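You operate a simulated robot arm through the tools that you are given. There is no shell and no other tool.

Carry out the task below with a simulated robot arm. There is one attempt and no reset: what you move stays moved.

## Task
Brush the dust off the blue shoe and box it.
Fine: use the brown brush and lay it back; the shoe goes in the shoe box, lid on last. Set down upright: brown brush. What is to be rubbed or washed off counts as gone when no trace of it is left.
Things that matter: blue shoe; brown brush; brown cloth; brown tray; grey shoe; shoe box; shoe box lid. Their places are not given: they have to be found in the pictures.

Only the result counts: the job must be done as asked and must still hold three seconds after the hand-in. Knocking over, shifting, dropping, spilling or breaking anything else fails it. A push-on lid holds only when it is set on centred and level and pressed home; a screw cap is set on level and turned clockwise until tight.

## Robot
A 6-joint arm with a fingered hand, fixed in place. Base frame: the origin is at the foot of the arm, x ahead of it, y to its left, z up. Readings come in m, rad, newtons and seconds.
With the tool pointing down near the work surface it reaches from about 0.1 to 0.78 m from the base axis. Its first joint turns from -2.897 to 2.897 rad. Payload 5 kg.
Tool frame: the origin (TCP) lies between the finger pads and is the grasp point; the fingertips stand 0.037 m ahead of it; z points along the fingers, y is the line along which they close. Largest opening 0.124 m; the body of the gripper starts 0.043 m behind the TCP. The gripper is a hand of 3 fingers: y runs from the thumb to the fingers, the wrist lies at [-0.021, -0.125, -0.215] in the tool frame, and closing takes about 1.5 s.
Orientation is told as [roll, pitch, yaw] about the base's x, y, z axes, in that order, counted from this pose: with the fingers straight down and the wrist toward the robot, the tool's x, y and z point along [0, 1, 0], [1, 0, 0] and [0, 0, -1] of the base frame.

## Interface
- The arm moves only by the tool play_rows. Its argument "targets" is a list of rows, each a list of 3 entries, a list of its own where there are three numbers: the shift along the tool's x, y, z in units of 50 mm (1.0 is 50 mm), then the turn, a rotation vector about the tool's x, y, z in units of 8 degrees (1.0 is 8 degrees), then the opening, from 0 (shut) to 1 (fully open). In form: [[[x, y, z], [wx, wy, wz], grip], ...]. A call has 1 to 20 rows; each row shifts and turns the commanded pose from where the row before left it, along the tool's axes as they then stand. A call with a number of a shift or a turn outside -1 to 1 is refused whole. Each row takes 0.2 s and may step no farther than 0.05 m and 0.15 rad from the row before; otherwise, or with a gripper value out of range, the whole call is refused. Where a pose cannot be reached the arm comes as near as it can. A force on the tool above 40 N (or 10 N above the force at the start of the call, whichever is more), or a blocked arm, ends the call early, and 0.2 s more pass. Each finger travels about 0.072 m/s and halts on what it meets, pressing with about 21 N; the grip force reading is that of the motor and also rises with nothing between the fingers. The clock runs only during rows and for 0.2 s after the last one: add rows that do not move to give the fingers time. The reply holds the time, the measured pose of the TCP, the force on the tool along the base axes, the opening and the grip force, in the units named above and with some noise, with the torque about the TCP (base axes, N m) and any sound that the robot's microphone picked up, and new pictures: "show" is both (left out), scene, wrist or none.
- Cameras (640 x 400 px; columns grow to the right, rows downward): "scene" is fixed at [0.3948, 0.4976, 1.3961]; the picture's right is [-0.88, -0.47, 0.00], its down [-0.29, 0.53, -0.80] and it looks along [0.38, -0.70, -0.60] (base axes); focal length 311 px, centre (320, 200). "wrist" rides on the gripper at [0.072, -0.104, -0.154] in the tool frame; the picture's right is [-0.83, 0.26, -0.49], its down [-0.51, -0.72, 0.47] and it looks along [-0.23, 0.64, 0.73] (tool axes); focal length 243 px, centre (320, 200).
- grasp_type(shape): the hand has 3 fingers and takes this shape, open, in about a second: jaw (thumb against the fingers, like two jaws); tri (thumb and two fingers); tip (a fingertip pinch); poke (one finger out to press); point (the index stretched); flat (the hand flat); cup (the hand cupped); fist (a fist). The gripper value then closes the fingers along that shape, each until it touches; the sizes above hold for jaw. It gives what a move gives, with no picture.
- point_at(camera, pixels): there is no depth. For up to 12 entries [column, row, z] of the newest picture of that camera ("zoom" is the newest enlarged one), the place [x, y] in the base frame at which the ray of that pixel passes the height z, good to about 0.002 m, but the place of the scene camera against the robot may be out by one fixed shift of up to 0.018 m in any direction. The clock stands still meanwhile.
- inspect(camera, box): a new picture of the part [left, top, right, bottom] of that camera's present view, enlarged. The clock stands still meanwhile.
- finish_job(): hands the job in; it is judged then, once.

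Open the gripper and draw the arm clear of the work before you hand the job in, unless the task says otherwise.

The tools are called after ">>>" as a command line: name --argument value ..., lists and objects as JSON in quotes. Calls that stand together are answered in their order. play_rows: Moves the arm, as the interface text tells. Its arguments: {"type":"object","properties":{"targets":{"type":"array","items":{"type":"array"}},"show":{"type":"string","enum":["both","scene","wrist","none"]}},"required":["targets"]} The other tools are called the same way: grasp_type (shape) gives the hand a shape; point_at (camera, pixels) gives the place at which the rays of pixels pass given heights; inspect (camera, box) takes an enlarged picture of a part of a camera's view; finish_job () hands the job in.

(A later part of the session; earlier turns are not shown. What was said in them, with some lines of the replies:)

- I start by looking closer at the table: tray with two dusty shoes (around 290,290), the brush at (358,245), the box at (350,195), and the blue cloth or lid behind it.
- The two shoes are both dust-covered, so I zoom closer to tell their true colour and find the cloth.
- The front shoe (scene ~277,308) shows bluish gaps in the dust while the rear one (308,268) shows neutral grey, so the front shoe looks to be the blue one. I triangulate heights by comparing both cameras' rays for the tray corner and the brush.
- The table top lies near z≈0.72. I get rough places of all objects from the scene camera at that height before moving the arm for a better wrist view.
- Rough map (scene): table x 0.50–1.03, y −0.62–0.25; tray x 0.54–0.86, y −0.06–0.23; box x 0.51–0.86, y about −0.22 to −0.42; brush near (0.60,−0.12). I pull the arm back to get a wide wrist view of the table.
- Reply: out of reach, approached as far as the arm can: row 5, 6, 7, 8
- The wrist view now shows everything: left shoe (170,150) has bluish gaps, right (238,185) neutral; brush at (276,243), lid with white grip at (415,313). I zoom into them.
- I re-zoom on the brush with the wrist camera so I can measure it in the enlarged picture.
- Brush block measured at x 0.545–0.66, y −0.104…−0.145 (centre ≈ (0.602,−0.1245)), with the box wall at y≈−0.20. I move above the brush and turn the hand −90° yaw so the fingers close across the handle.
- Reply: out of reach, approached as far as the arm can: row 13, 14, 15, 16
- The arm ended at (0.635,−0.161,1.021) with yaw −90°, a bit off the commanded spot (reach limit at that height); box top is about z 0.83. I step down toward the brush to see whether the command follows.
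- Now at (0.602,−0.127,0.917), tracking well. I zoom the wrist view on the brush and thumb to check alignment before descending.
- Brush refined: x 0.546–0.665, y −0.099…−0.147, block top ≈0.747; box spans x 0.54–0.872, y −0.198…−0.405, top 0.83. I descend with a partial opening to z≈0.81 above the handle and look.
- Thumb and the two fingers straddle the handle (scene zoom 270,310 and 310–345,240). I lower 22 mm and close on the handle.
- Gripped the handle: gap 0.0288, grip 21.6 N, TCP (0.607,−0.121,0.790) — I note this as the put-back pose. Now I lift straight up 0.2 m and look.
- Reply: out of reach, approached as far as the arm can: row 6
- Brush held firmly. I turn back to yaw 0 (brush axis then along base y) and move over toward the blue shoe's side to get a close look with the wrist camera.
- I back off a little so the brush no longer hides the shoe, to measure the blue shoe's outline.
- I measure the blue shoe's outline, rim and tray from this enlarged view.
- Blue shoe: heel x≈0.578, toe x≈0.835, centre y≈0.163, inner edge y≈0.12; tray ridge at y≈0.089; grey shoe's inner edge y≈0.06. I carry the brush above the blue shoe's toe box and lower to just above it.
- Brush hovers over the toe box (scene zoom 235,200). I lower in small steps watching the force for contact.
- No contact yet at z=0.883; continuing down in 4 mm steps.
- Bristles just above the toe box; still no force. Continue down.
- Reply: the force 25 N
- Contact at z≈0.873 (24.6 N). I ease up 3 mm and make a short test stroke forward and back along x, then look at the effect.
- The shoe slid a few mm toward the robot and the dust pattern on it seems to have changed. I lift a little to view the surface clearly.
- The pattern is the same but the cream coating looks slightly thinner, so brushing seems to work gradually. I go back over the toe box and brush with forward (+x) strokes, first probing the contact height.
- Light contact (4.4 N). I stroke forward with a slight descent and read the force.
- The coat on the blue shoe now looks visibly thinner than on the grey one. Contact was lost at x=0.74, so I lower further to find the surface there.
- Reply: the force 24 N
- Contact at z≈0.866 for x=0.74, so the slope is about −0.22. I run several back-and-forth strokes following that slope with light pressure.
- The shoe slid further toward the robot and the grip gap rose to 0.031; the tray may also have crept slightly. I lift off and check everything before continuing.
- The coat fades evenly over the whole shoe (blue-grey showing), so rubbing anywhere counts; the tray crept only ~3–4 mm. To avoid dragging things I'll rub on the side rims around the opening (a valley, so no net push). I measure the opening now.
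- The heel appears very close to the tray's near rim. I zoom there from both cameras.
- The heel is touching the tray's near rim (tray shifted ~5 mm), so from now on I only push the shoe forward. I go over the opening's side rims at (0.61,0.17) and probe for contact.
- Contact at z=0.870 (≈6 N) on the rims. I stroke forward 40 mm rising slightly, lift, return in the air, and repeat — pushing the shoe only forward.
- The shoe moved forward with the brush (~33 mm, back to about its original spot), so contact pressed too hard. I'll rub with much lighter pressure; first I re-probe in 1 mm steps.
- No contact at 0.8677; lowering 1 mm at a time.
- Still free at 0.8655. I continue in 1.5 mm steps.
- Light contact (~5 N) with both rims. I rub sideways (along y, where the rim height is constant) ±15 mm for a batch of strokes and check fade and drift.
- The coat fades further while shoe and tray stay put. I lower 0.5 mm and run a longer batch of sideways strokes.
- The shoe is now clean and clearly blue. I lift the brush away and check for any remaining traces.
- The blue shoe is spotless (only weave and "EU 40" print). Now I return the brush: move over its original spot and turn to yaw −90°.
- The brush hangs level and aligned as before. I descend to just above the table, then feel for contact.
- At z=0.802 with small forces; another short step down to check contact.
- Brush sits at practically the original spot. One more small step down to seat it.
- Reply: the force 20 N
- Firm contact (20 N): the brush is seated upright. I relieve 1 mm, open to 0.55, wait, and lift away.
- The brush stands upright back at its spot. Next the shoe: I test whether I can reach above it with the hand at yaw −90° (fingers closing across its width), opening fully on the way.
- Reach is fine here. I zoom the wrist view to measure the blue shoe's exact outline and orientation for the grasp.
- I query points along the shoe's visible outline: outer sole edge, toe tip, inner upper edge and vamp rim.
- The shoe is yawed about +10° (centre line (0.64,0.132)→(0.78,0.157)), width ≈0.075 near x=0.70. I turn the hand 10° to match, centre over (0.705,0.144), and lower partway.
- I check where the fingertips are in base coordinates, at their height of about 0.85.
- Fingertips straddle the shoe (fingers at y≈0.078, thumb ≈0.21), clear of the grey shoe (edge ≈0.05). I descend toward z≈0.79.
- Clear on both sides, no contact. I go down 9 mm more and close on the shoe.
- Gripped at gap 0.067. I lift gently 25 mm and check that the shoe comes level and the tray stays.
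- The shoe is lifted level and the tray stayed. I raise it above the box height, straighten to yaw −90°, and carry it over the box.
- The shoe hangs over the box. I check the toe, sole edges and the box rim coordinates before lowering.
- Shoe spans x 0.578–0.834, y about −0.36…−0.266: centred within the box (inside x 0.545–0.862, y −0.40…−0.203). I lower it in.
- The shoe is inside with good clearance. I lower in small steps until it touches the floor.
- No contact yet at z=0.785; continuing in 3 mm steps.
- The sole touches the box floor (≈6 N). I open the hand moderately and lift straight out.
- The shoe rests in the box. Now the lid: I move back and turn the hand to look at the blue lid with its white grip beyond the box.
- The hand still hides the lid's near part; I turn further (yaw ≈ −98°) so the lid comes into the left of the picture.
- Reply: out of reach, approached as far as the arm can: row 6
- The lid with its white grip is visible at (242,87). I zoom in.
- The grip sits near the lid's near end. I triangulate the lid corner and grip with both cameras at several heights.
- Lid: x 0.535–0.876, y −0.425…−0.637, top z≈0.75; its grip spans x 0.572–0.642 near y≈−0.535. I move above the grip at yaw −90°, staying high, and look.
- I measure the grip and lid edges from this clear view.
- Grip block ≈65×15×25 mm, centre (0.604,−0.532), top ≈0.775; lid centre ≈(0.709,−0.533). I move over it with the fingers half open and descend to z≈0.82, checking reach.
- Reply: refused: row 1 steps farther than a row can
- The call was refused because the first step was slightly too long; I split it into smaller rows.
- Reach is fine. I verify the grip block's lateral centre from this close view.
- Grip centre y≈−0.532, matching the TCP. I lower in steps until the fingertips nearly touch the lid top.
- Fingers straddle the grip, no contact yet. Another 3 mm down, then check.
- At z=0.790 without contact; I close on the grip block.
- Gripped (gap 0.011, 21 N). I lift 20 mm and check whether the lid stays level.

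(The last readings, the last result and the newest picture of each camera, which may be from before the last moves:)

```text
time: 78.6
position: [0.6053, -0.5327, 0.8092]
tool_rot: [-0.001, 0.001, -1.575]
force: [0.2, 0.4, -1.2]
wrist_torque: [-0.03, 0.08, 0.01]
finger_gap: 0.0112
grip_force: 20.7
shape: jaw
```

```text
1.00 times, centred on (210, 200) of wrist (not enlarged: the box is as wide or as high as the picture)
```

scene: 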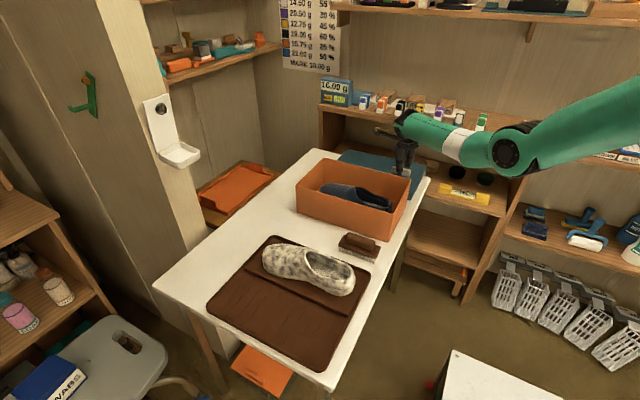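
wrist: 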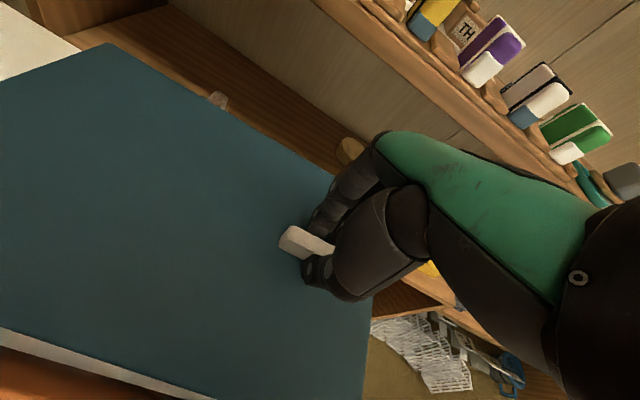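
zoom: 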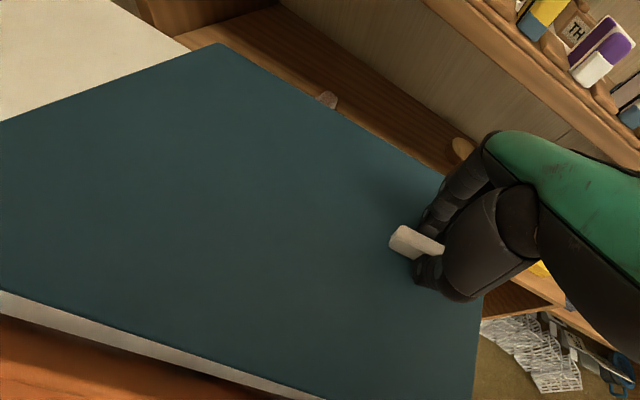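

Near end rose ~20 mm, the far end less (slight droop). I lift another 50 mm and look again.

>>> play_rows --targets '[[[0, 0, -0.3], [0, 0, 0], 0], [[0, 0, -0.4], [0, 0, 0], 0], [[0, 0, -0.4], [0, 0, 0], 0], [[0, 0, 0], [0, 0, 0], 0]]'

>>> inspect --camera "scene" --box '[310, 110, 450, 220]'

```text
time: 79.6
position: [0.6045, -0.532, 0.8655]
tool_rot: [0.0, -0.001, -1.576]
force: [-0.2, -0.1, 0.0]
wrist_torque: [0.01, 0.08, -0.01]
finger_gap: 0.0111
grip_force: 21.0
shape: jaw
```

scene: 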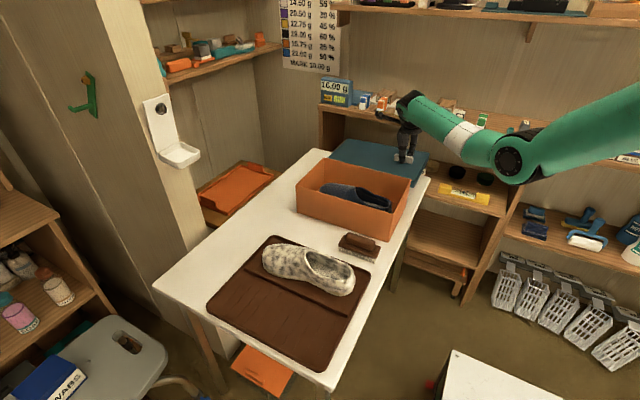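
wrist: 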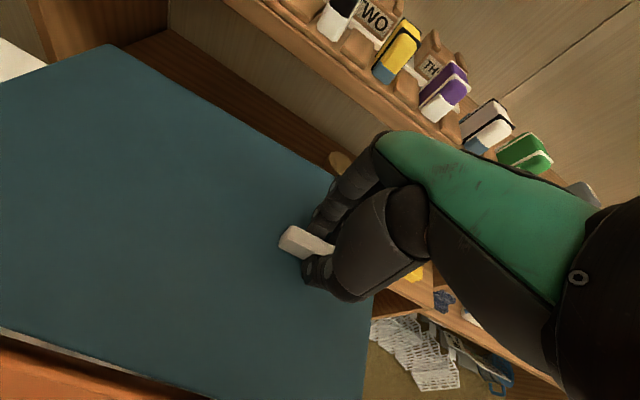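

```text
3.64 times, centred on (380, 165) of scene
```

zoom: 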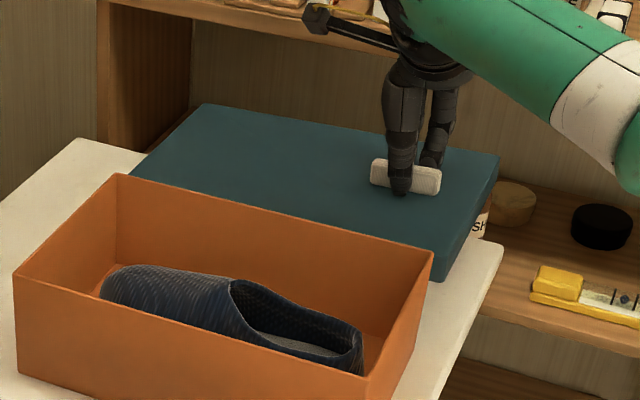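

The lid is up and rigid in the grip. I check its tilt by comparing lid-corner rays with its known size.

>>> point_at --camera "wrist" --pixels '[[109, 45, 0.825], [109, 45, 0.815], [109, 45, 0.805], [335, 183, 0.825], [362, 395, 0.825], [0, 328, 0.825], [0, 328, 0.81], [150, 365, 0.825], [0, 83, 0.825]]'

>>> inspect --camera "wrist" --box '[0, 200, 380, 400]'

```text
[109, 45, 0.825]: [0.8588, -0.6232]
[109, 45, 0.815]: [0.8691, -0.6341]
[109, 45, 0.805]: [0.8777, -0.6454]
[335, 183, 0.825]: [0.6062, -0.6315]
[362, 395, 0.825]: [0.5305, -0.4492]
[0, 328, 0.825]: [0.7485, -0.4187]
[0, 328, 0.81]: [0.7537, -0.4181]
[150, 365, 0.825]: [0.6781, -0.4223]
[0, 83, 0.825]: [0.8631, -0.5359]
```

```text
1.68 times, centred on (190, 300) of wrist
```

zoom: 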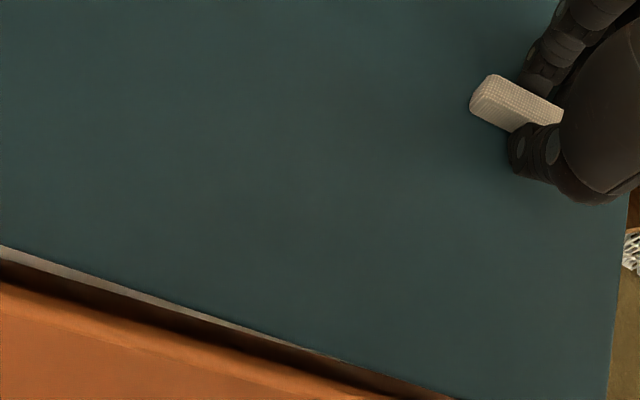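

The lid's far end droops about 4° (its back edge is 4–5 px low versus the vanishing direction). I lift higher and pitch the tool +4° about its y axis to level it, then re-check.

>>> play_rows --targets '[[[0, 0, -0.45], [0, 0, 0], 0], [[0, 0, -0.45], [0, 0, 0], 0], [[0, 0, -0.45], [0, 0, 0], 0], [[0, 0, -0.45], [0, 0, 0], 0], [[0, 0, 0], [0, 0.25, 0], 0], [[0, 0, 0], [0, 0.25, 0], 0], [[0, 0, 0], [0, 0, 0], 0]]'

>>> inspect --camera "scene" --box '[310, 90, 450, 200]'

```text
time: 81.2
position: [0.6055, -0.5325, 0.9558]
tool_rot: [0.071, 0.0, -1.573]
force: [0.3, 0.4, -0.7]
wrist_torque: [-0.02, 0.08, -0.01]
finger_gap: 0.0111
grip_force: 20.8
shape: jaw
```

scene: 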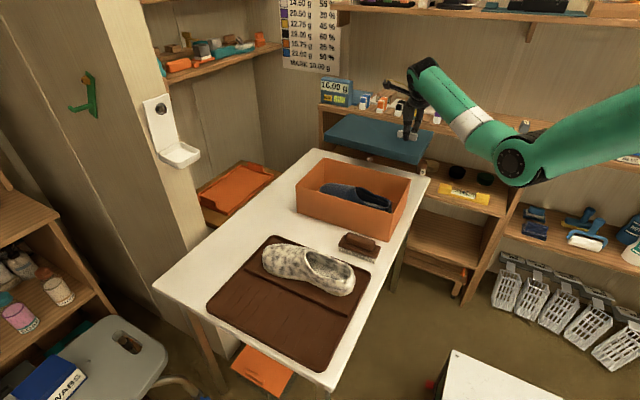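
wrist: 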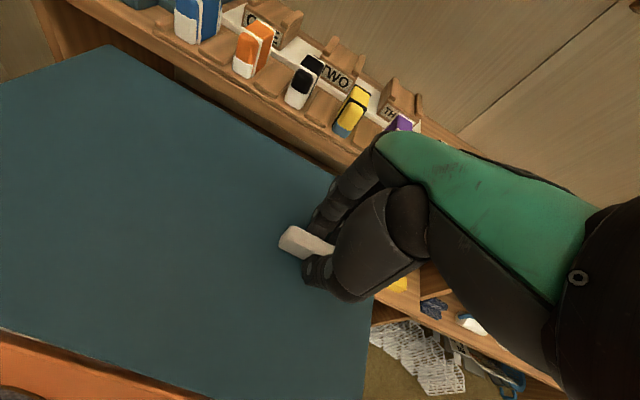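

```text
3.64 times, centred on (380, 145) of scene
```

zoom: 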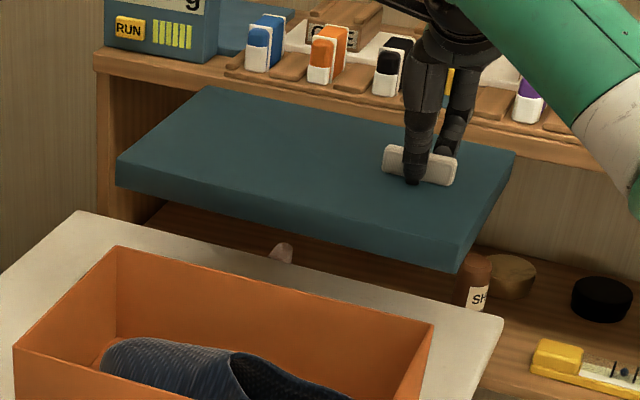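

Now level within about 1° (front edge slope 0.242 vs 0.237 expected). I carry the lid forward (+y) over the box, staying above it.

>>> play_rows --targets '[[[0, -0.7, 0], [0, -0.07, 0], 0], [[-0.01, -0.8, 0], [0, 0, 0], 0], [[-0.01, -0.8, 0], [0, 0, 0], 0], [[-0.01, -0.8, 0], [0, 0, 0], 0], [[-0.01, -0.8, 0], [0, 0, 0], 0], [[-0.01, -0.73, 0], [0, 0, 0], 0], [[0, 0, 0], [0, 0, 0], 0]]'

>>> inspect --camera "scene" --box '[270, 100, 440, 250]'

>>> inspect --camera "wrist" --box '[0, 0, 420, 400]'

```text
time: 82.8
position: [0.6029, -0.3011, 0.9565]
tool_rot: [0.06, 0.0, -1.574]
force: [-0.7, 0.4, -1.1]
wrist_torque: [0.01, 0.09, 0.02]
finger_gap: 0.0113
grip_force: 21.3
shape: jaw
```

scene: 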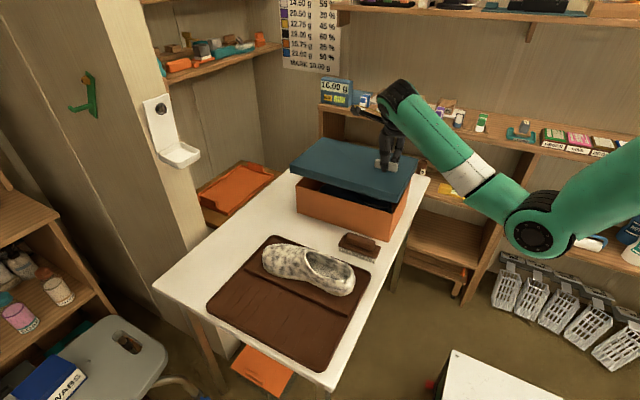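
wrist: 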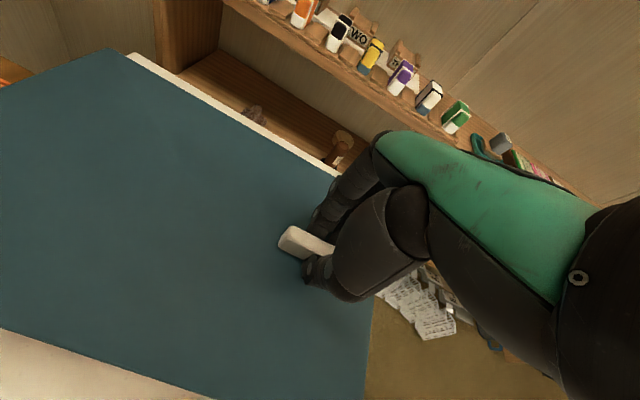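

```text
2.67 times, centred on (355, 175) of scene
```

zoom: 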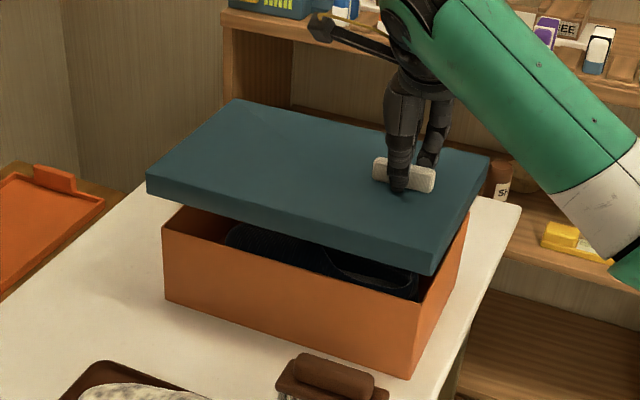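

```text
1.00 times, centred on (210, 200) of wrist (not enlarged: the box is as wide or as high as the picture)
```

zoom: 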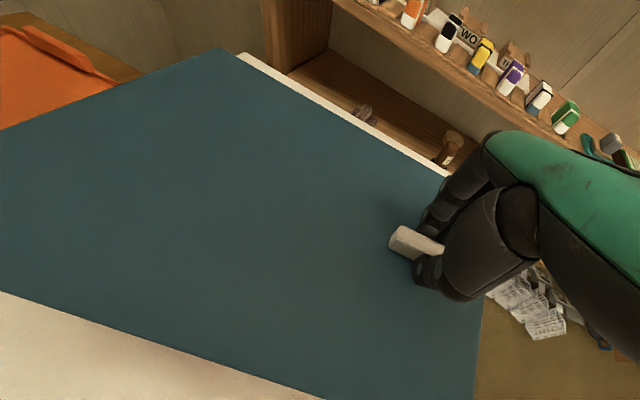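

The lid hovers over the box. I compare lid lower corners with box top corners in the scene picture for centring.

>>> inspect --camera "scene" --box '[360, 160, 430, 250]'

>>> inspect --camera "scene" --box '[270, 130, 340, 220]'

```text
4.44 times, centred on (395, 205) of scene
```

zoom: 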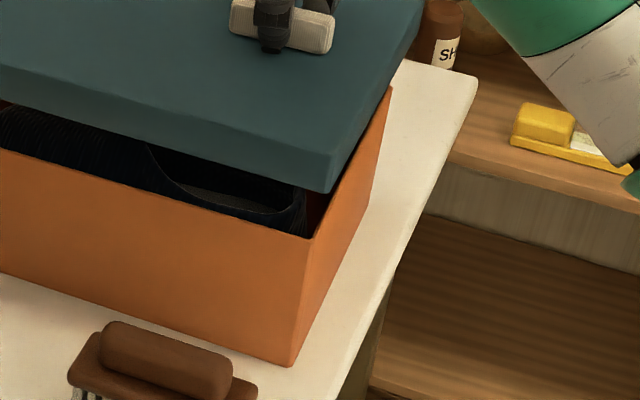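

```text
4.44 times, centred on (305, 175) of scene
```

zoom: 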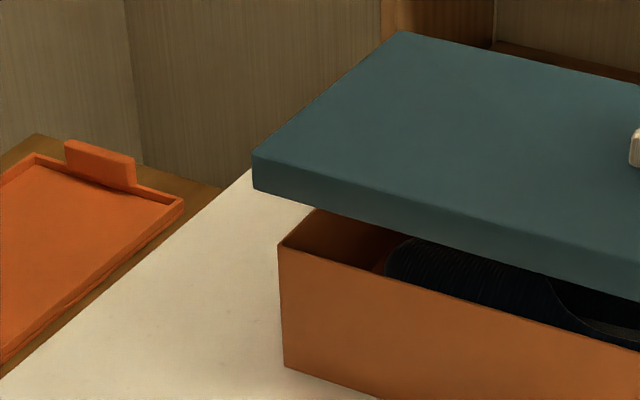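

I convert these corner pixels to base coordinates (box top ≈0.83, lid skirt bottom ≈0.876).

>>> point_at --camera "scene" --pixels '[[392.3, 213.55, 0.83], [295.8, 185.1, 0.83], [388.9, 242.2, 0.71], [297.3, 212.6, 0.71], [396.8, 203.4, 0.876], [289.9, 172.7, 0.876], [398.4, 196.0, 0.916], [289.9, 164.2, 0.916], [323, 137.2, 0.916], [418.6, 158.2, 0.916], [410.3, 179.8, 0.83]]'

>>> point_at --camera "scene" --pixels '[[392.3, 213.55, 0.82], [295.8, 185.1, 0.82], [392.3, 213.55, 0.84], [295.8, 185.1, 0.84]]'

```text
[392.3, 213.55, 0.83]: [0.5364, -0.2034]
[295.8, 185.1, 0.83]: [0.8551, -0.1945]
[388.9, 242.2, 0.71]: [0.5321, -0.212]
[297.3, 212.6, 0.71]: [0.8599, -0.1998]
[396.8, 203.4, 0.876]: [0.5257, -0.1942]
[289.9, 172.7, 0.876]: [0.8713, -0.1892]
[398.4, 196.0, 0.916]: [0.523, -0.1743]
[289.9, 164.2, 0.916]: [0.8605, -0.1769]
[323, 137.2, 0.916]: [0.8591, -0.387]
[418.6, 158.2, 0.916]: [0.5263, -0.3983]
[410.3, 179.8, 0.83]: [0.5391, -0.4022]
```

```text
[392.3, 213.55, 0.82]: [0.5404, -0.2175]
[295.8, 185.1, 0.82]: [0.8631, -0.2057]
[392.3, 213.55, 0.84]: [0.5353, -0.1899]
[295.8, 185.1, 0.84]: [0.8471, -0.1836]
```

The skirt is ~26 mm deep, its lower edge now ≈45 mm above the box rim. I lower 38 mm (compensating the 3.4° tilt) to compare the edges at nearly equal height.

>>> play_rows --targets '[[[-0.015, 0, 0.25], [0, 0, 0], 0], [[-0.015, 0, 0.25], [0, 0, 0], 0], [[-0.015, 0, 0.26], [0, 0, 0], 0], [[0, 0, 0], [0, 0, 0], 0]]'

>>> inspect --camera "scene" --box '[360, 160, 430, 230]'

>>> inspect --camera "scene" --box '[270, 150, 340, 220]'

```text
time: 83.8
position: [0.6029, -0.3002, 0.917]
tool_rot: [0.06, 0.0, -1.574]
force: [-0.9, -0.1, -1.0]
wrist_torque: [-0.01, 0.09, -0.02]
finger_gap: 0.011
grip_force: 20.4
shape: jaw
```

scene: 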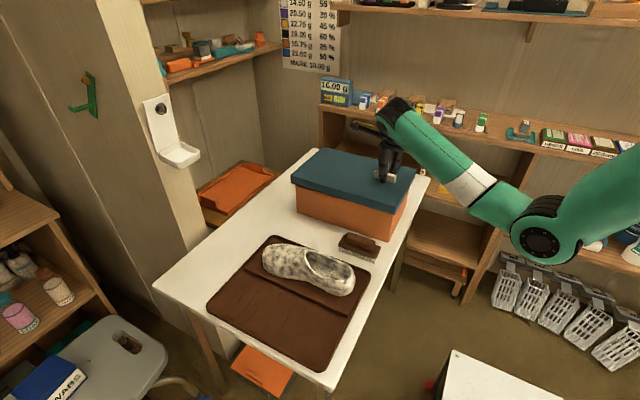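
wrist: 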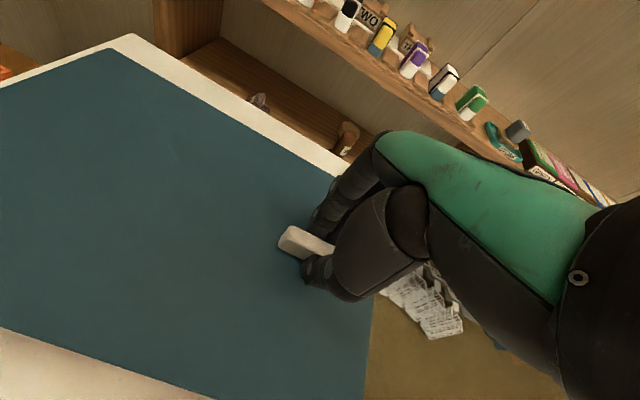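

```text
5.71 times, centred on (395, 195) of scene
```

zoom: 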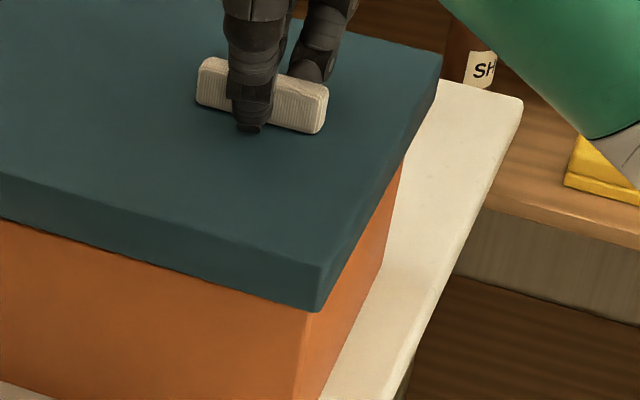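

```text
5.71 times, centred on (305, 185) of scene
```

zoom: 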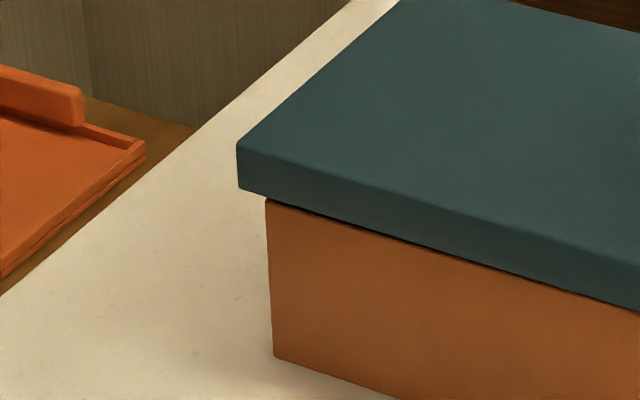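

Comparing corners at near-equal height: overhang ≈13 mm left, ≈11 mm right, ≈13 mm front and back, so the lid is nearly centred (shift ~1.5 mm toward −x). I apply that and lower 12 mm.

>>> play_rows --targets '[[[-0.03, 0, 0], [0, 0, 0], 0], [[-0.006, 0, 0.1], [0, 0, 0], 0], [[-0.006, 0, 0.1], [0, 0, 0], 0], [[-0.003, 0, 0.04], [0, 0, 0], 0], [[0, 0, 0], [0, 0, 0], 0]]' --show "none"

>>> inspect --camera "scene" --box '[360, 160, 430, 230]'

>>> inspect --camera "scene" --box '[270, 150, 340, 220]'

```text
time: 85.0
position: [0.6019, -0.3011, 0.9044]
tool_rot: [0.06, 0.001, -1.574]
force: [0.3, -0.1, -0.7]
wrist_torque: [-0.03, 0.08, -0.01]
finger_gap: 0.0111
grip_force: 21.0
shape: jaw
```

```text
5.71 times, centred on (395, 195) of scene
```

zoom: 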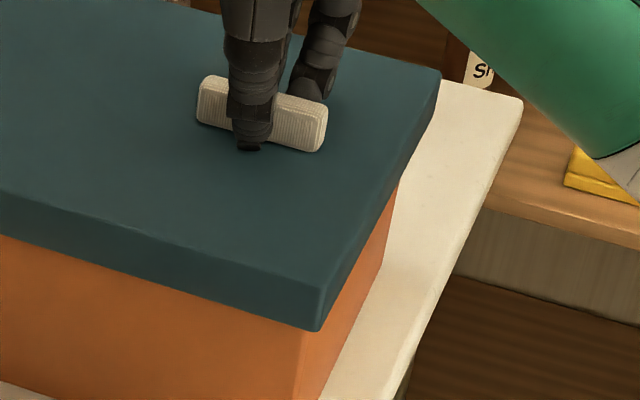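

```text
5.71 times, centred on (305, 185) of scene
```

zoom: 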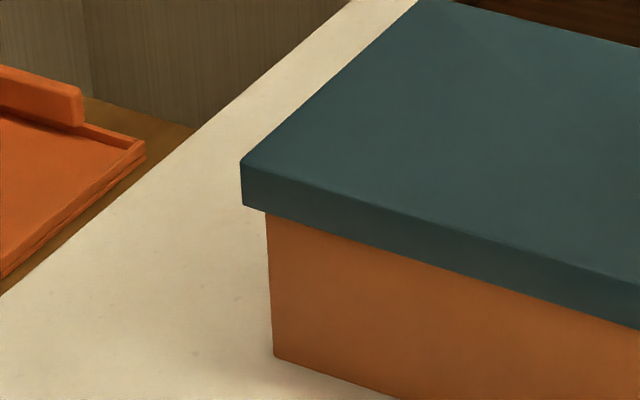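

No contact; the skirt is passing outside the box rim. I continue lowering in small steps.

>>> play_rows --targets '[[[-0.006, 0, 0.1], [0, 0, 0], 0], [[-0.006, 0, 0.06], [0, 0, 0], 0], [[0, 0, 0], [0, 0, 0], 0]]' --show "none"

```text
time: 85.8
position: [0.6028, -0.3019, 0.8979]
tool_rot: [0.06, 0.001, -1.575]
force: [-0.1, -1.0, -0.4]
wrist_torque: [-0.08, 0.13, 0.05]
finger_gap: 0.0115
grip_force: 20.9
shape: jaw
```

>>> play_rows --targets '[[[-0.003, 0, 0.06], [0, 0, 0], 0], [[0, 0, 0], [0, 0, 0], 0]]' --show "none"

>>> inspect --camera "scene" --box '[360, 160, 430, 230]'

>>> inspect --camera "scene" --box '[270, 130, 440, 250]'

```text
time: 86.4
position: [0.6031, -0.3017, 0.8942]
tool_rot: [0.06, 0.0, -1.574]
force: [0.7, -0.6, -0.9]
wrist_torque: [-0.08, 0.08, 0.03]
finger_gap: 0.0114
grip_force: 20.8
shape: jaw
```

```text
5.71 times, centred on (395, 195) of scene
```

zoom: 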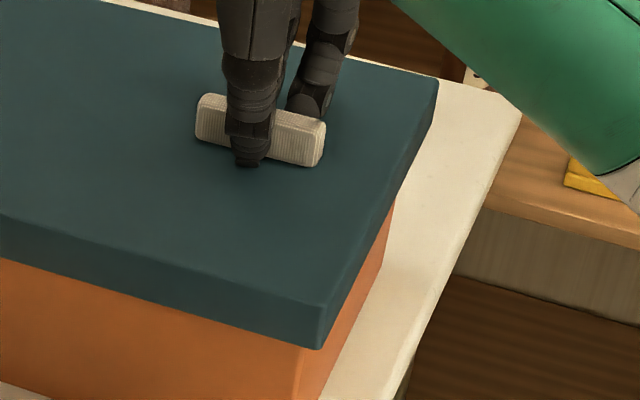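

```text
3.33 times, centred on (355, 190) of scene
```

zoom: 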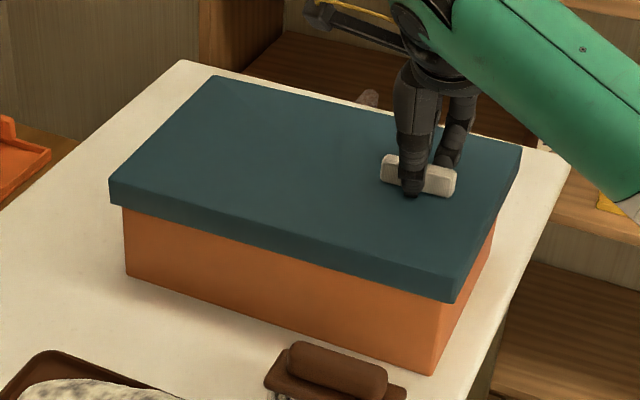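

The lid encloses the rim nicely with even overhang. Continue lowering in 3 mm steps until it rests.

>>> play_rows --targets '[[[-0.003, 0, 0.06], [0, 0, 0], 0], [[-0.003, 0, 0.06], [0, 0, 0], 0], [[0, 0, 0], [0, 0, 0], 0]]' --show "none"

```text
time: 87.2
position: [0.6021, -0.3013, 0.8882]
tool_rot: [0.06, 0.001, -1.575]
force: [-0.3, -1.5, 0.1]
wrist_torque: [-0.09, 0.09, 0.05]
finger_gap: 0.0112
grip_force: 20.7
shape: jaw
```

>>> play_rows --targets '[[[-0.003, 0, 0.06], [0, 0, 0], 0], [[0, 0, 0], [0, 0, 0], 0]]' --show "none"

>>> inspect --camera "scene" --box '[270, 130, 440, 250]'

```text
time: 87.8
position: [0.602, -0.3019, 0.8845]
tool_rot: [0.058, 0.0, -1.573]
force: [-0.7, -0.1, -0.4]
wrist_torque: [-0.1, 0.06, 0.03]
finger_gap: 0.0115
grip_force: 21.1
shape: jaw
```

```text
3.33 times, centred on (355, 190) of scene
```

zoom: 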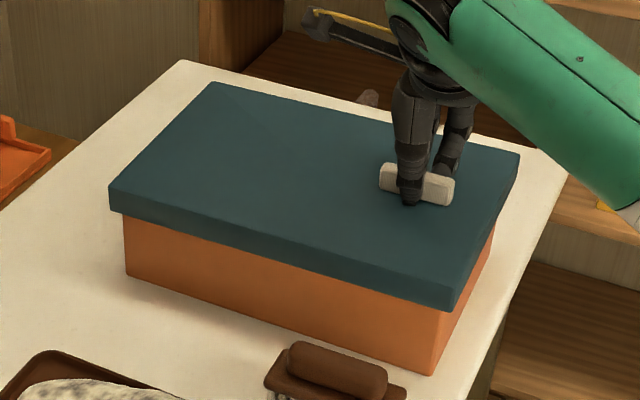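

>>> play_rows --targets '[[[-0.003, 0, 0.05], [0, 0, 0], 0], [[-0.003, 0, 0.05], [0, 0, 0], 0], [[0, 0, 0], [0, 0, 0], 0]]' --show "none"

```text
time: 88.6
position: [0.6034, -0.3022, 0.8807]
tool_rot: [0.059, -0.002, -1.575]
force: [0.0, 0.2, -1.2]
wrist_torque: [-0.04, 0.02, 0.02]
finger_gap: 0.0113
grip_force: 20.3
shape: jaw
```

The gravity torque vanished (0.08→0.02), so the far end has started to rest. A bit further down.

>>> play_rows --targets '[[[0, 0, 0.05], [0, 0, 0], 0], [[0, 0, 0.05], [0, 0, 0], 0], [[0, 0, 0], [0, 0, 0], 0]]' --show "none"

>>> inspect --camera "scene" --box '[270, 130, 440, 250]'

```text
time: 89.4
position: [0.6028, -0.3016, 0.8782]
tool_rot: [0.066, -0.003, -1.575]
force: [-3.5, -0.5, 19.2]
wrist_torque: [0.02, 0.13, 0.04]
finger_gap: 0.012
grip_force: 21.6
shape: jaw
```

```text
3.33 times, centred on (355, 190) of scene
```

zoom: 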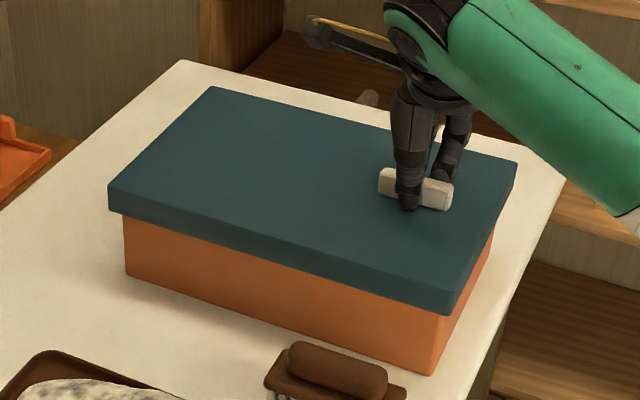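

The lid now rests on the box (19 N at the grip). I relieve a little, release the grip, and lift the hand.

>>> play_rows --targets '[[[0, 0, -0.03], [0, 0, 0], 0], [[0, 0, 0], [0, 0, 0], 0.15], [[0, 0, 0], [0, 0, 0], 0.3], [[0, 0, 0], [0, 0, 0], 0.45], [[0, 0, 0], [0, 0, 0], 0.45], [[0, 0, 0], [0, 0, 0], 0.45], [[0, 0, -0.3], [0, 0, 0], 0.45], [[0, 0, -0.6], [0, 0, 0], 0.45], [[0, 0, -0.6], [0, 0, 0], 0.45]]'

>>> inspect --camera "scene" --box '[270, 130, 440, 250]'

>>> inspect --camera "wrist" --box '[0, 0, 420, 400]'

```text
time: 91.4
position: [0.5988, -0.3014, 0.9515]
tool_rot: [0.061, 0.001, -1.574]
force: [-0.8, 0.3, -0.7]
wrist_torque: [0.01, 0.02, -0.02]
finger_gap: 0.0553
grip_force: 0.0
shape: jaw
```

scene: 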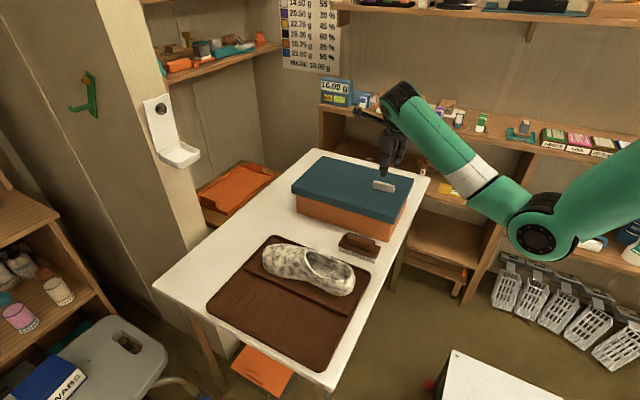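
wrist: 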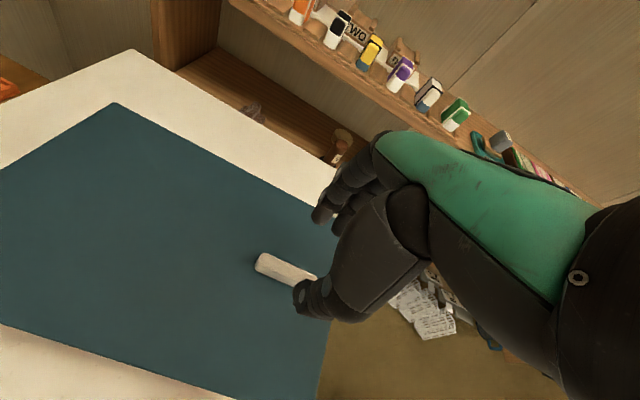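

```text
3.33 times, centred on (355, 190) of scene
```

zoom: 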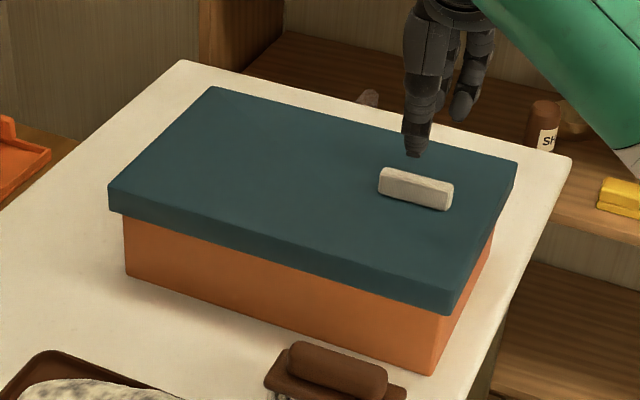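

```text
1.00 times, centred on (210, 200) of wrist (not enlarged: the box is as wide or as high as the picture)
```

zoom: 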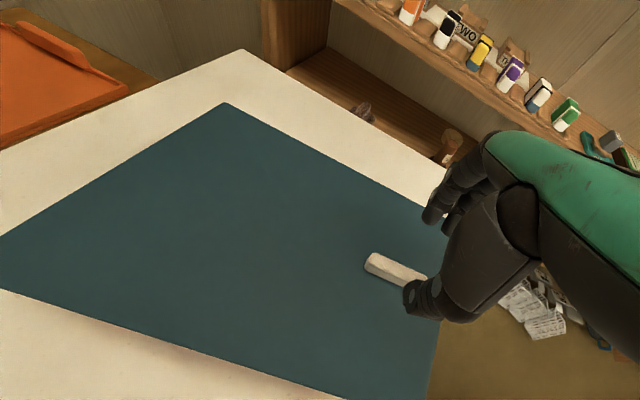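

The lid sits evenly. Now I straighten the tool, close the fingers, and move over the lid's centre to press it home.

>>> play_rows --targets '[[[0, 0, 0], [0, -0.437, 0], 0], [[0.7, 0, 0], [0, 0, 0], 0], [[0.7, 0, 0], [0, 0, 0], 0], [[0.7, 0, 0], [0, 0, 0], 0], [[0, 0, 0], [0, 0, 0], 0], [[0, 0, 0.5], [0, 0, 0], 0], [[0, 0, 0.5], [0, 0, 0], 0], [[0, 0, 0.3], [0, 0, 0], 0]]'

>>> inspect --camera "scene" --box '[270, 130, 440, 250]'

```text
time: 93.2
position: [0.7031, -0.3005, 0.8864]
tool_rot: [0.0, 0.0, -1.574]
force: [-1.0, -0.3, -0.1]
wrist_torque: [0.01, 0.02, 0.0]
finger_gap: 0.0
grip_force: 20.8
shape: jaw
```

scene: 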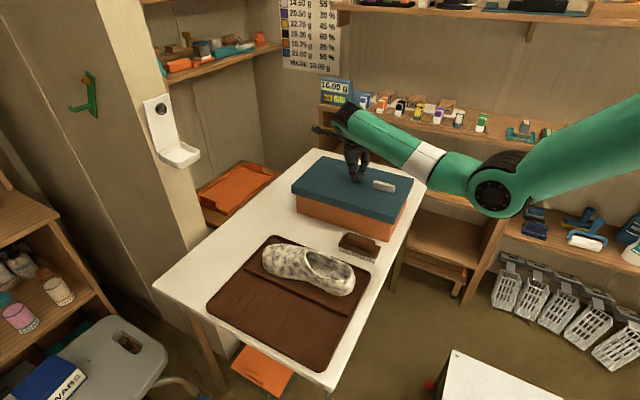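
wrist: 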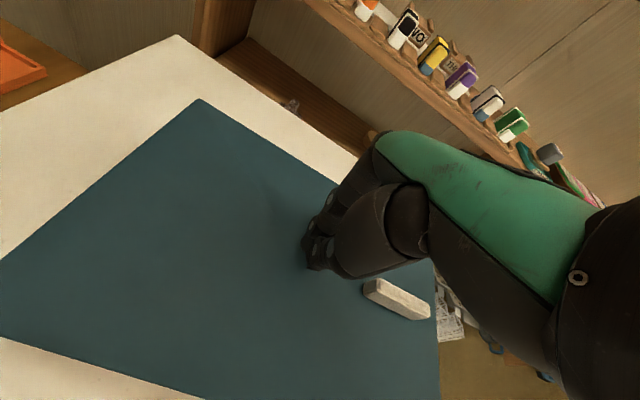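

```text
3.33 times, centred on (355, 190) of scene
```

zoom: 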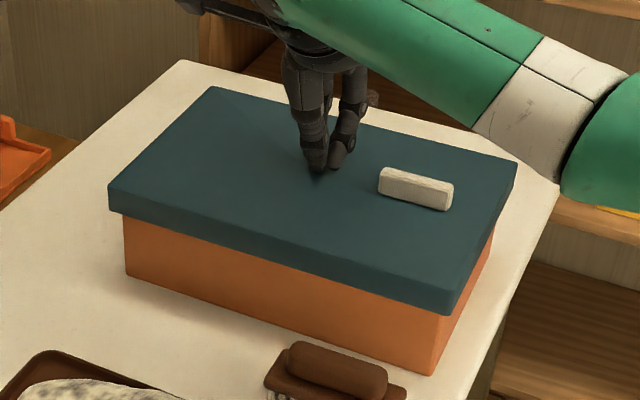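

I check the lid's placement from the wrist camera against the known box position before pressing.

>>> point_at --camera "wrist" --pixels '[[200, 98, 0.826], [433, 260, 0.826], [0, 258, 0.826], [0, 336, 0.826], [200, 397, 0.826], [437, 350, 0.826], [176, 35, 0.712], [0, 112, 0.712]]'

```text
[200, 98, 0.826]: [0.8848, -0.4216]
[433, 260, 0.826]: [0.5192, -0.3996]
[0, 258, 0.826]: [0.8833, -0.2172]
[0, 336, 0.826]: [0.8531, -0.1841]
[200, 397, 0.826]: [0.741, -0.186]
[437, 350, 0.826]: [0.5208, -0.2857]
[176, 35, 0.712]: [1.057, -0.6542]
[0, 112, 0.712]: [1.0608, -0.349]
```

I cross-check with the scene camera using lid skirt corners at z≈0.80.

>>> inspect --camera "scene" --box '[360, 160, 430, 250]'

>>> inspect --camera "scene" --box '[270, 150, 340, 240]'

>>> point_at --camera "scene" --pixels '[[291.3, 193.6, 0.798], [393.1, 224.5, 0.798], [291.3, 185.8, 0.824], [393.7, 217, 0.824], [322.6, 156, 0.824], [414.2, 178.5, 0.824]]'

```text
4.44 times, centred on (395, 205) of scene
```

zoom: 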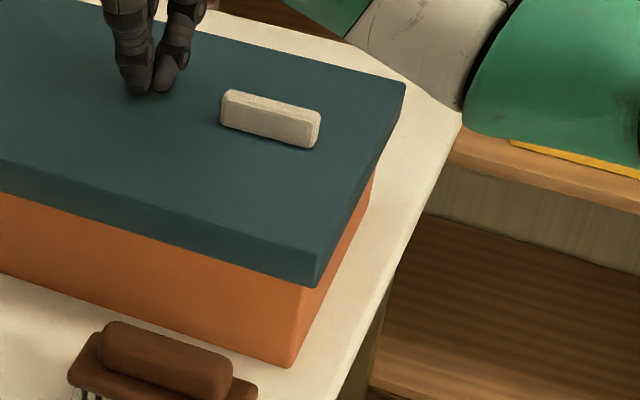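

```text
4.44 times, centred on (305, 195) of scene
```

zoom: 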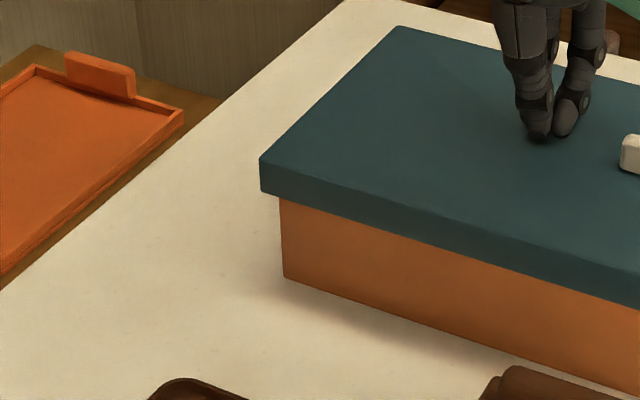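

```text
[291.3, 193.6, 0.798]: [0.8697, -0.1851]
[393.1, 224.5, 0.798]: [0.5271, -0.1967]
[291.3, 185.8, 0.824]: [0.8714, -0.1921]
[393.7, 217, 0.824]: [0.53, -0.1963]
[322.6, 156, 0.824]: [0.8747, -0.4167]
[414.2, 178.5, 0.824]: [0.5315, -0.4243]
```

Lid centre agrees with the box centre within a few mm in both cameras. Now I press down at the centre.

>>> play_rows --targets '[[[0, 0, 0.25], [0, 0, 0], 0], [[0, 0, 0.1], [0, 0, 0], 0], [[0, 0, 0.06], [0, 0, 0], 0], [[0, 0, 0], [0, 0, 0], 0]]' --show "none"

```text
time: 93.8
position: [0.7087, -0.3025, 0.8783]
tool_rot: [0.01, -0.008, -1.575]
force: [0.5, -0.7, 8.0]
wrist_torque: [0.09, -0.06, 0.0]
finger_gap: 0.0
grip_force: 20.8
shape: jaw
stopped in row 2: the force on the tool passed its limit at 48 N (the readings are from after the stop); the commanded pose is now the measured one
```

Contact at z≈0.878 (impact peak 48 N, now 8 N). I press more gradually to see whether it moves down.

>>> play_rows --targets '[[[0, 0, 0.03], [0, 0, 0], 0], [[0, 0, 0.03], [0, 0, 0], 0], [[0, 0, 0], [0, 0, 0], 0]]' --show "none"

>>> inspect --camera "scene" --box '[270, 130, 440, 250]'

```text
time: 94.7
position: [0.7093, -0.3044, 0.8774]
tool_rot: [0.016, -0.011, -1.576]
force: [-1.2, 0.4, 6.9]
wrist_torque: [0.09, -0.06, 0.0]
finger_gap: 0.0001
grip_force: 21.5
shape: jaw
stopped in row 3: the force on the tool passed its limit at 41 N (the readings are from after the stop); the commanded pose is now the measured one
```

```text
3.33 times, centred on (355, 190) of scene
```

zoom: 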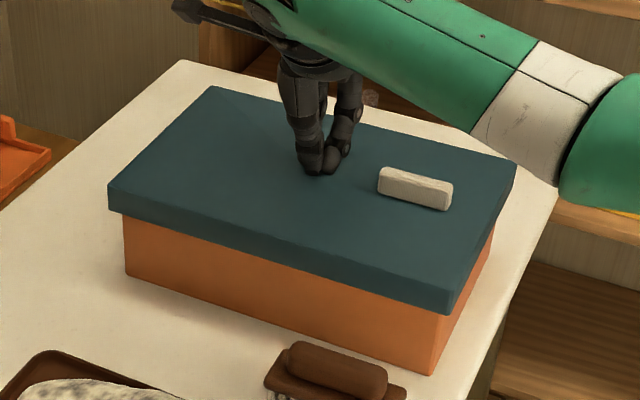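

Pressing past 40 N gave no further travel (0.878→0.877), so the lid is seated at the centre. I also press once nearer the grip end, then lift.

>>> play_rows --targets '[[[0, 0, -0.3], [0, 0, 0], 0], [[-0.6, 0, 0], [0, 0, 0], 0], [[-0.5, 0.5, 0], [0, 0, 0], 0], [[0, 0.3, 0.2], [0, 0, 0], 0], [[0, 0, 0.05], [0, 0, 0], 0], [[0, 0, 0.04], [0, 0, 0], 0], [[0, 0, 0.04], [0, 0, 0], 0]]' --show "none"

```text
time: 96.3
position: [0.6555, -0.3433, 0.8773]
tool_rot: [0.019, -0.013, -1.574]
force: [-3.8, 3.9, 23.1]
wrist_torque: [0.4, 0.06, 0.07]
finger_gap: 0.0
grip_force: 21.1
shape: jaw
```

Same height (0.877) here at 23 N, so the lid is level. I try one press farther toward the far end too.

>>> play_rows --targets '[[[0, 0, -0.4], [0, 0, 0], 0], [[0.7, -0.4, 0], [0, 0, 0], 0], [[0.7, -0.4, 0], [0, 0, 0], 0], [[0.6, -0.4, 0], [0, 0, 0], 0], [[0, 0, 0.25], [0, 0, 0], 0], [[0, 0, 0.08], [0, 0, 0], 0], [[0, 0, 0.05], [0, 0, 0], 0], [[0, 0, 0.04], [0, 0, 0], 0]]' --show "none"

```text
time: 98.1
position: [0.7552, -0.2844, 0.8777]
tool_rot: [0.017, -0.014, -1.573]
force: [-1.9, 0.7, 19.4]
wrist_torque: [0.21, 0.1, 0.03]
finger_gap: 0.0
grip_force: 20.5
shape: jaw
```

Also level here (0.8777, 19 N). I lift, back away, open the hand and return to the earlier overview pose to verify the whole scene.

>>> play_rows --targets '[[[0, 0, -0.8], [0, 0, 0], 0], [[0, 0, -0.8], [0, 0, 0], 0], [[-0.8, -0.5, 0], [0, 0, 0], 0.3], [[-0.8, -0.5, 0], [0, 0, 0], 0.5], [[-0.8, -0.5, 0], [0, 0, 0], 0.7], [[-0.8, -0.5, 0], [0, 0, 0], 1], [[-0.8, -0.5, 0], [0, 0, 0], 1], [[0, 0, 0], [0, 0, -0.9375], 1], [[0, 0, 0], [0, 0, -0.9375], 1], [[0, 0, 0], [0, 0, -0.9375], 1], [[0, 0, 0], [0, 0, -0.9375], 1], [[0, 0, 0], [0, 0, -0.9375], 1], [[0, 0, 0], [0, 0, -0.9375], 1], [[0, 0, 0], [0, 0, -0.9375], 1], [[0, 0, 0], [0, 0, -0.9375], 1], [[0, 0, 0], [0, 0, -0.9375], 1], [[0, 0, 0], [0, 0, -0.9375], 1], [[0, 0, 0], [0, 0, -0.9375], 1], [[0, 0, 0], [0, 0, -0.9375], 1]]'

```text
time: 102.1
position: [0.5534, -0.1581, 0.9509]
tool_rot: [-0.008, -0.014, -0.002]
force: [0.6, 0.1, 0.4]
wrist_torque: [-0.02, -0.02, 0.01]
finger_gap: 0.1236
grip_force: 0.0
shape: jaw
```

scene: 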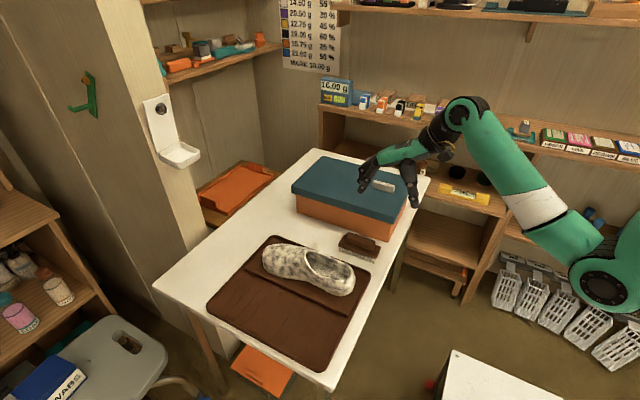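
wrist: 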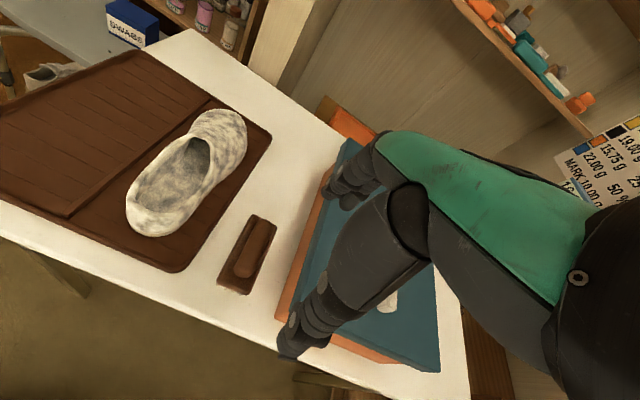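

I rise and back off to the earlier overview pose (0.455,−0.103,1.083) to compare positions directly.

>>> play_rows --targets '[[[0.275, -0.49, -0.66], [0, 0, 0], 1], [[0.275, -0.49, -0.66], [0, 0, 0], 1], [[0.275, -0.49, -0.66], [0, 0, 0], 1], [[0.275, -0.49, -0.66], [0, 0, 0], 1], [[0, 0, 0], [0, 0, 0], 1]]'

>>> inspect --camera "scene" --box '[190, 220, 400, 390]'

>>> inspect --camera "scene" --box '[270, 130, 450, 270]'

>>> inspect --camera "wrist" --box '[80, 90, 300, 230]'

```text
time: 103.3
position: [0.4586, -0.1029, 1.0801]
tool_rot: [-0.009, -0.015, 0.0]
force: [-0.1, 0.3, -0.1]
wrist_torque: [0.01, 0.0, -0.01]
finger_gap: 0.1239
grip_force: 0.1
shape: jaw
out of reach, approached as far as the arm can: row 4
```

scene: 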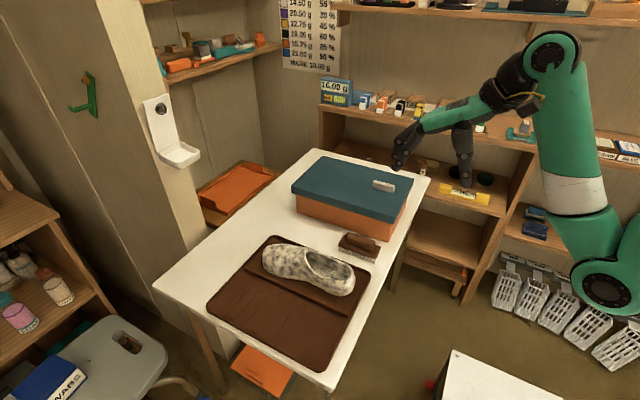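
wrist: 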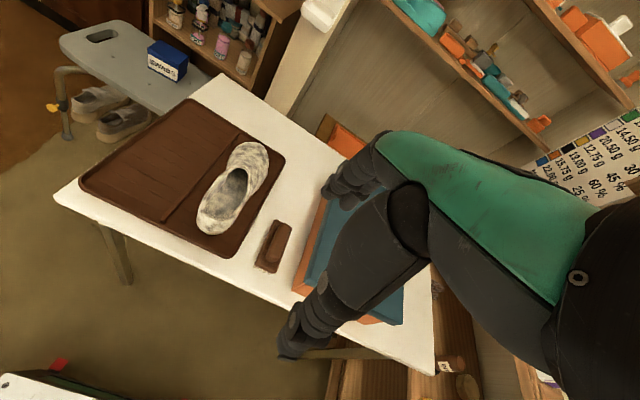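

```text
2.35 times, centred on (295, 305) of scene
```

zoom: 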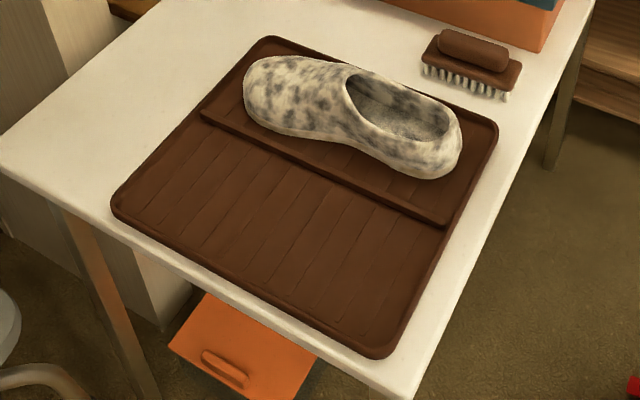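

```text
2.86 times, centred on (360, 200) of scene
```

zoom: 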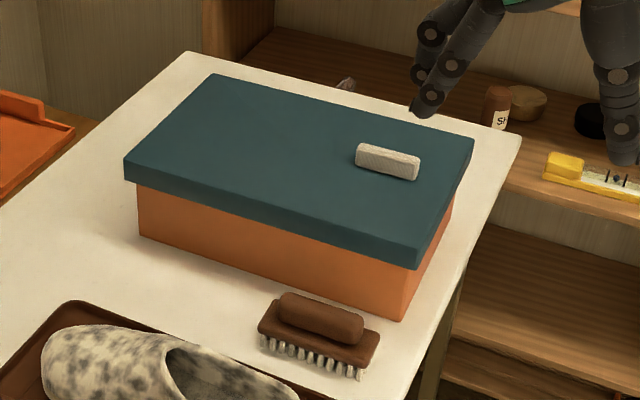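

```text
2.86 times, centred on (190, 160) of wrist
```

zoom: 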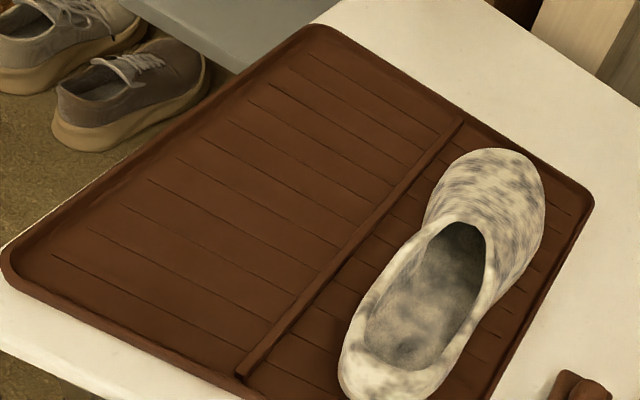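

Everything looks in order: brush upright at its spot, box closed, grey shoe on its tray. I measure the tray corners and brush against the first readings to confirm nothing moved noticeably.

>>> point_at --camera "wrist" --pixels '[[285.1, 160, 0.72], [191.7, 99.5, 0.72], [79.8, 179.3, 0.72], [218, 261, 0.72], [222, 73, 0.72], [54, 194, 0.72]]'

>>> inspect --camera "wrist" --box '[230, 200, 330, 290]'

>>> inspect --camera "scene" --box '[255, 235, 360, 300]'

```text
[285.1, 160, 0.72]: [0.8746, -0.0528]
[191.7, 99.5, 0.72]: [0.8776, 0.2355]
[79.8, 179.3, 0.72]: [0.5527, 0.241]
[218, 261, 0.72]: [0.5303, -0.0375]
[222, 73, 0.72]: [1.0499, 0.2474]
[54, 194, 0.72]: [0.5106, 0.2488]
```

```text
4.44 times, centred on (280, 245) of wrist
```

zoom: 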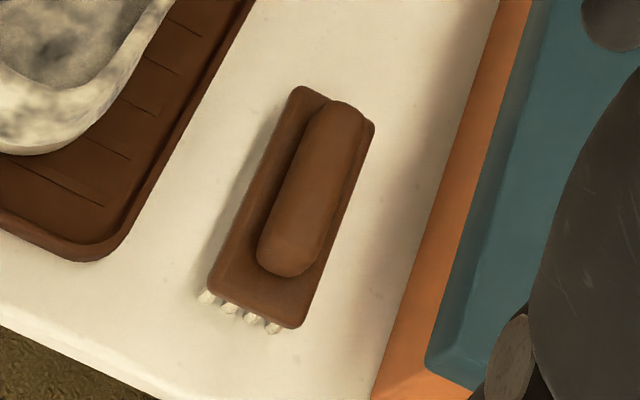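

```text
6.10 times, centred on (308, 268) of scene
```

zoom: 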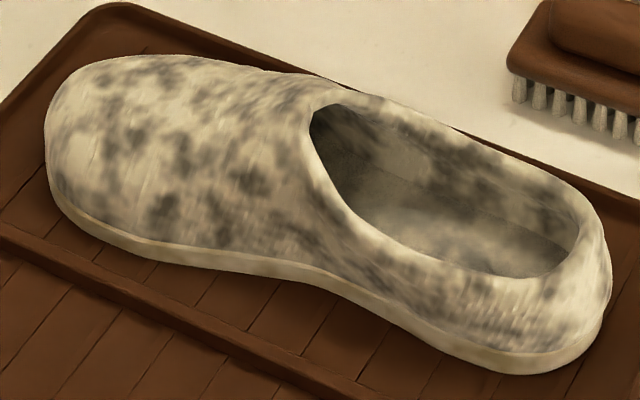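

The grey shoe and tray are within about 2–3 mm of their start, the brush stands upright at its original spot, the clean blue shoe is in the box with the lid seated level, and the hand is open and clear. I hand the job in.

>>> finish_job

```text
The job is handed in.
```

I brushed the blue shoe until no dust showed, put it in the shoe box, and pressed the lid on. I have handed the job in; no verdict came back.

- **Shoe:** After brushing, only the weave and the "EU 40" print were visible in the pictures from both cameras. It was lying on the box floor when I let go of it.
- **Lid:** It sits within about 4 mm of the box's centre. I pressed it at the centre (over 40 N) and toward both ends (about 20 N). The height matched to within 1 mm at all three points, so it is level and down.
- **Brush:** It stands upright, bristles down, within about 1 mm of where it started.
- **Tray and grey shoe:** Early in the brushing, the blue shoe slid back against the tray's rim and nudged the tray. The tray and the grey shoe on it ended about 2–4 mm from their start. I left them there rather than risk pushing them back.
- **Brown cloth:** I never saw it clearly in any picture and did not use it.

The hand is open and the arm is clear of the table.
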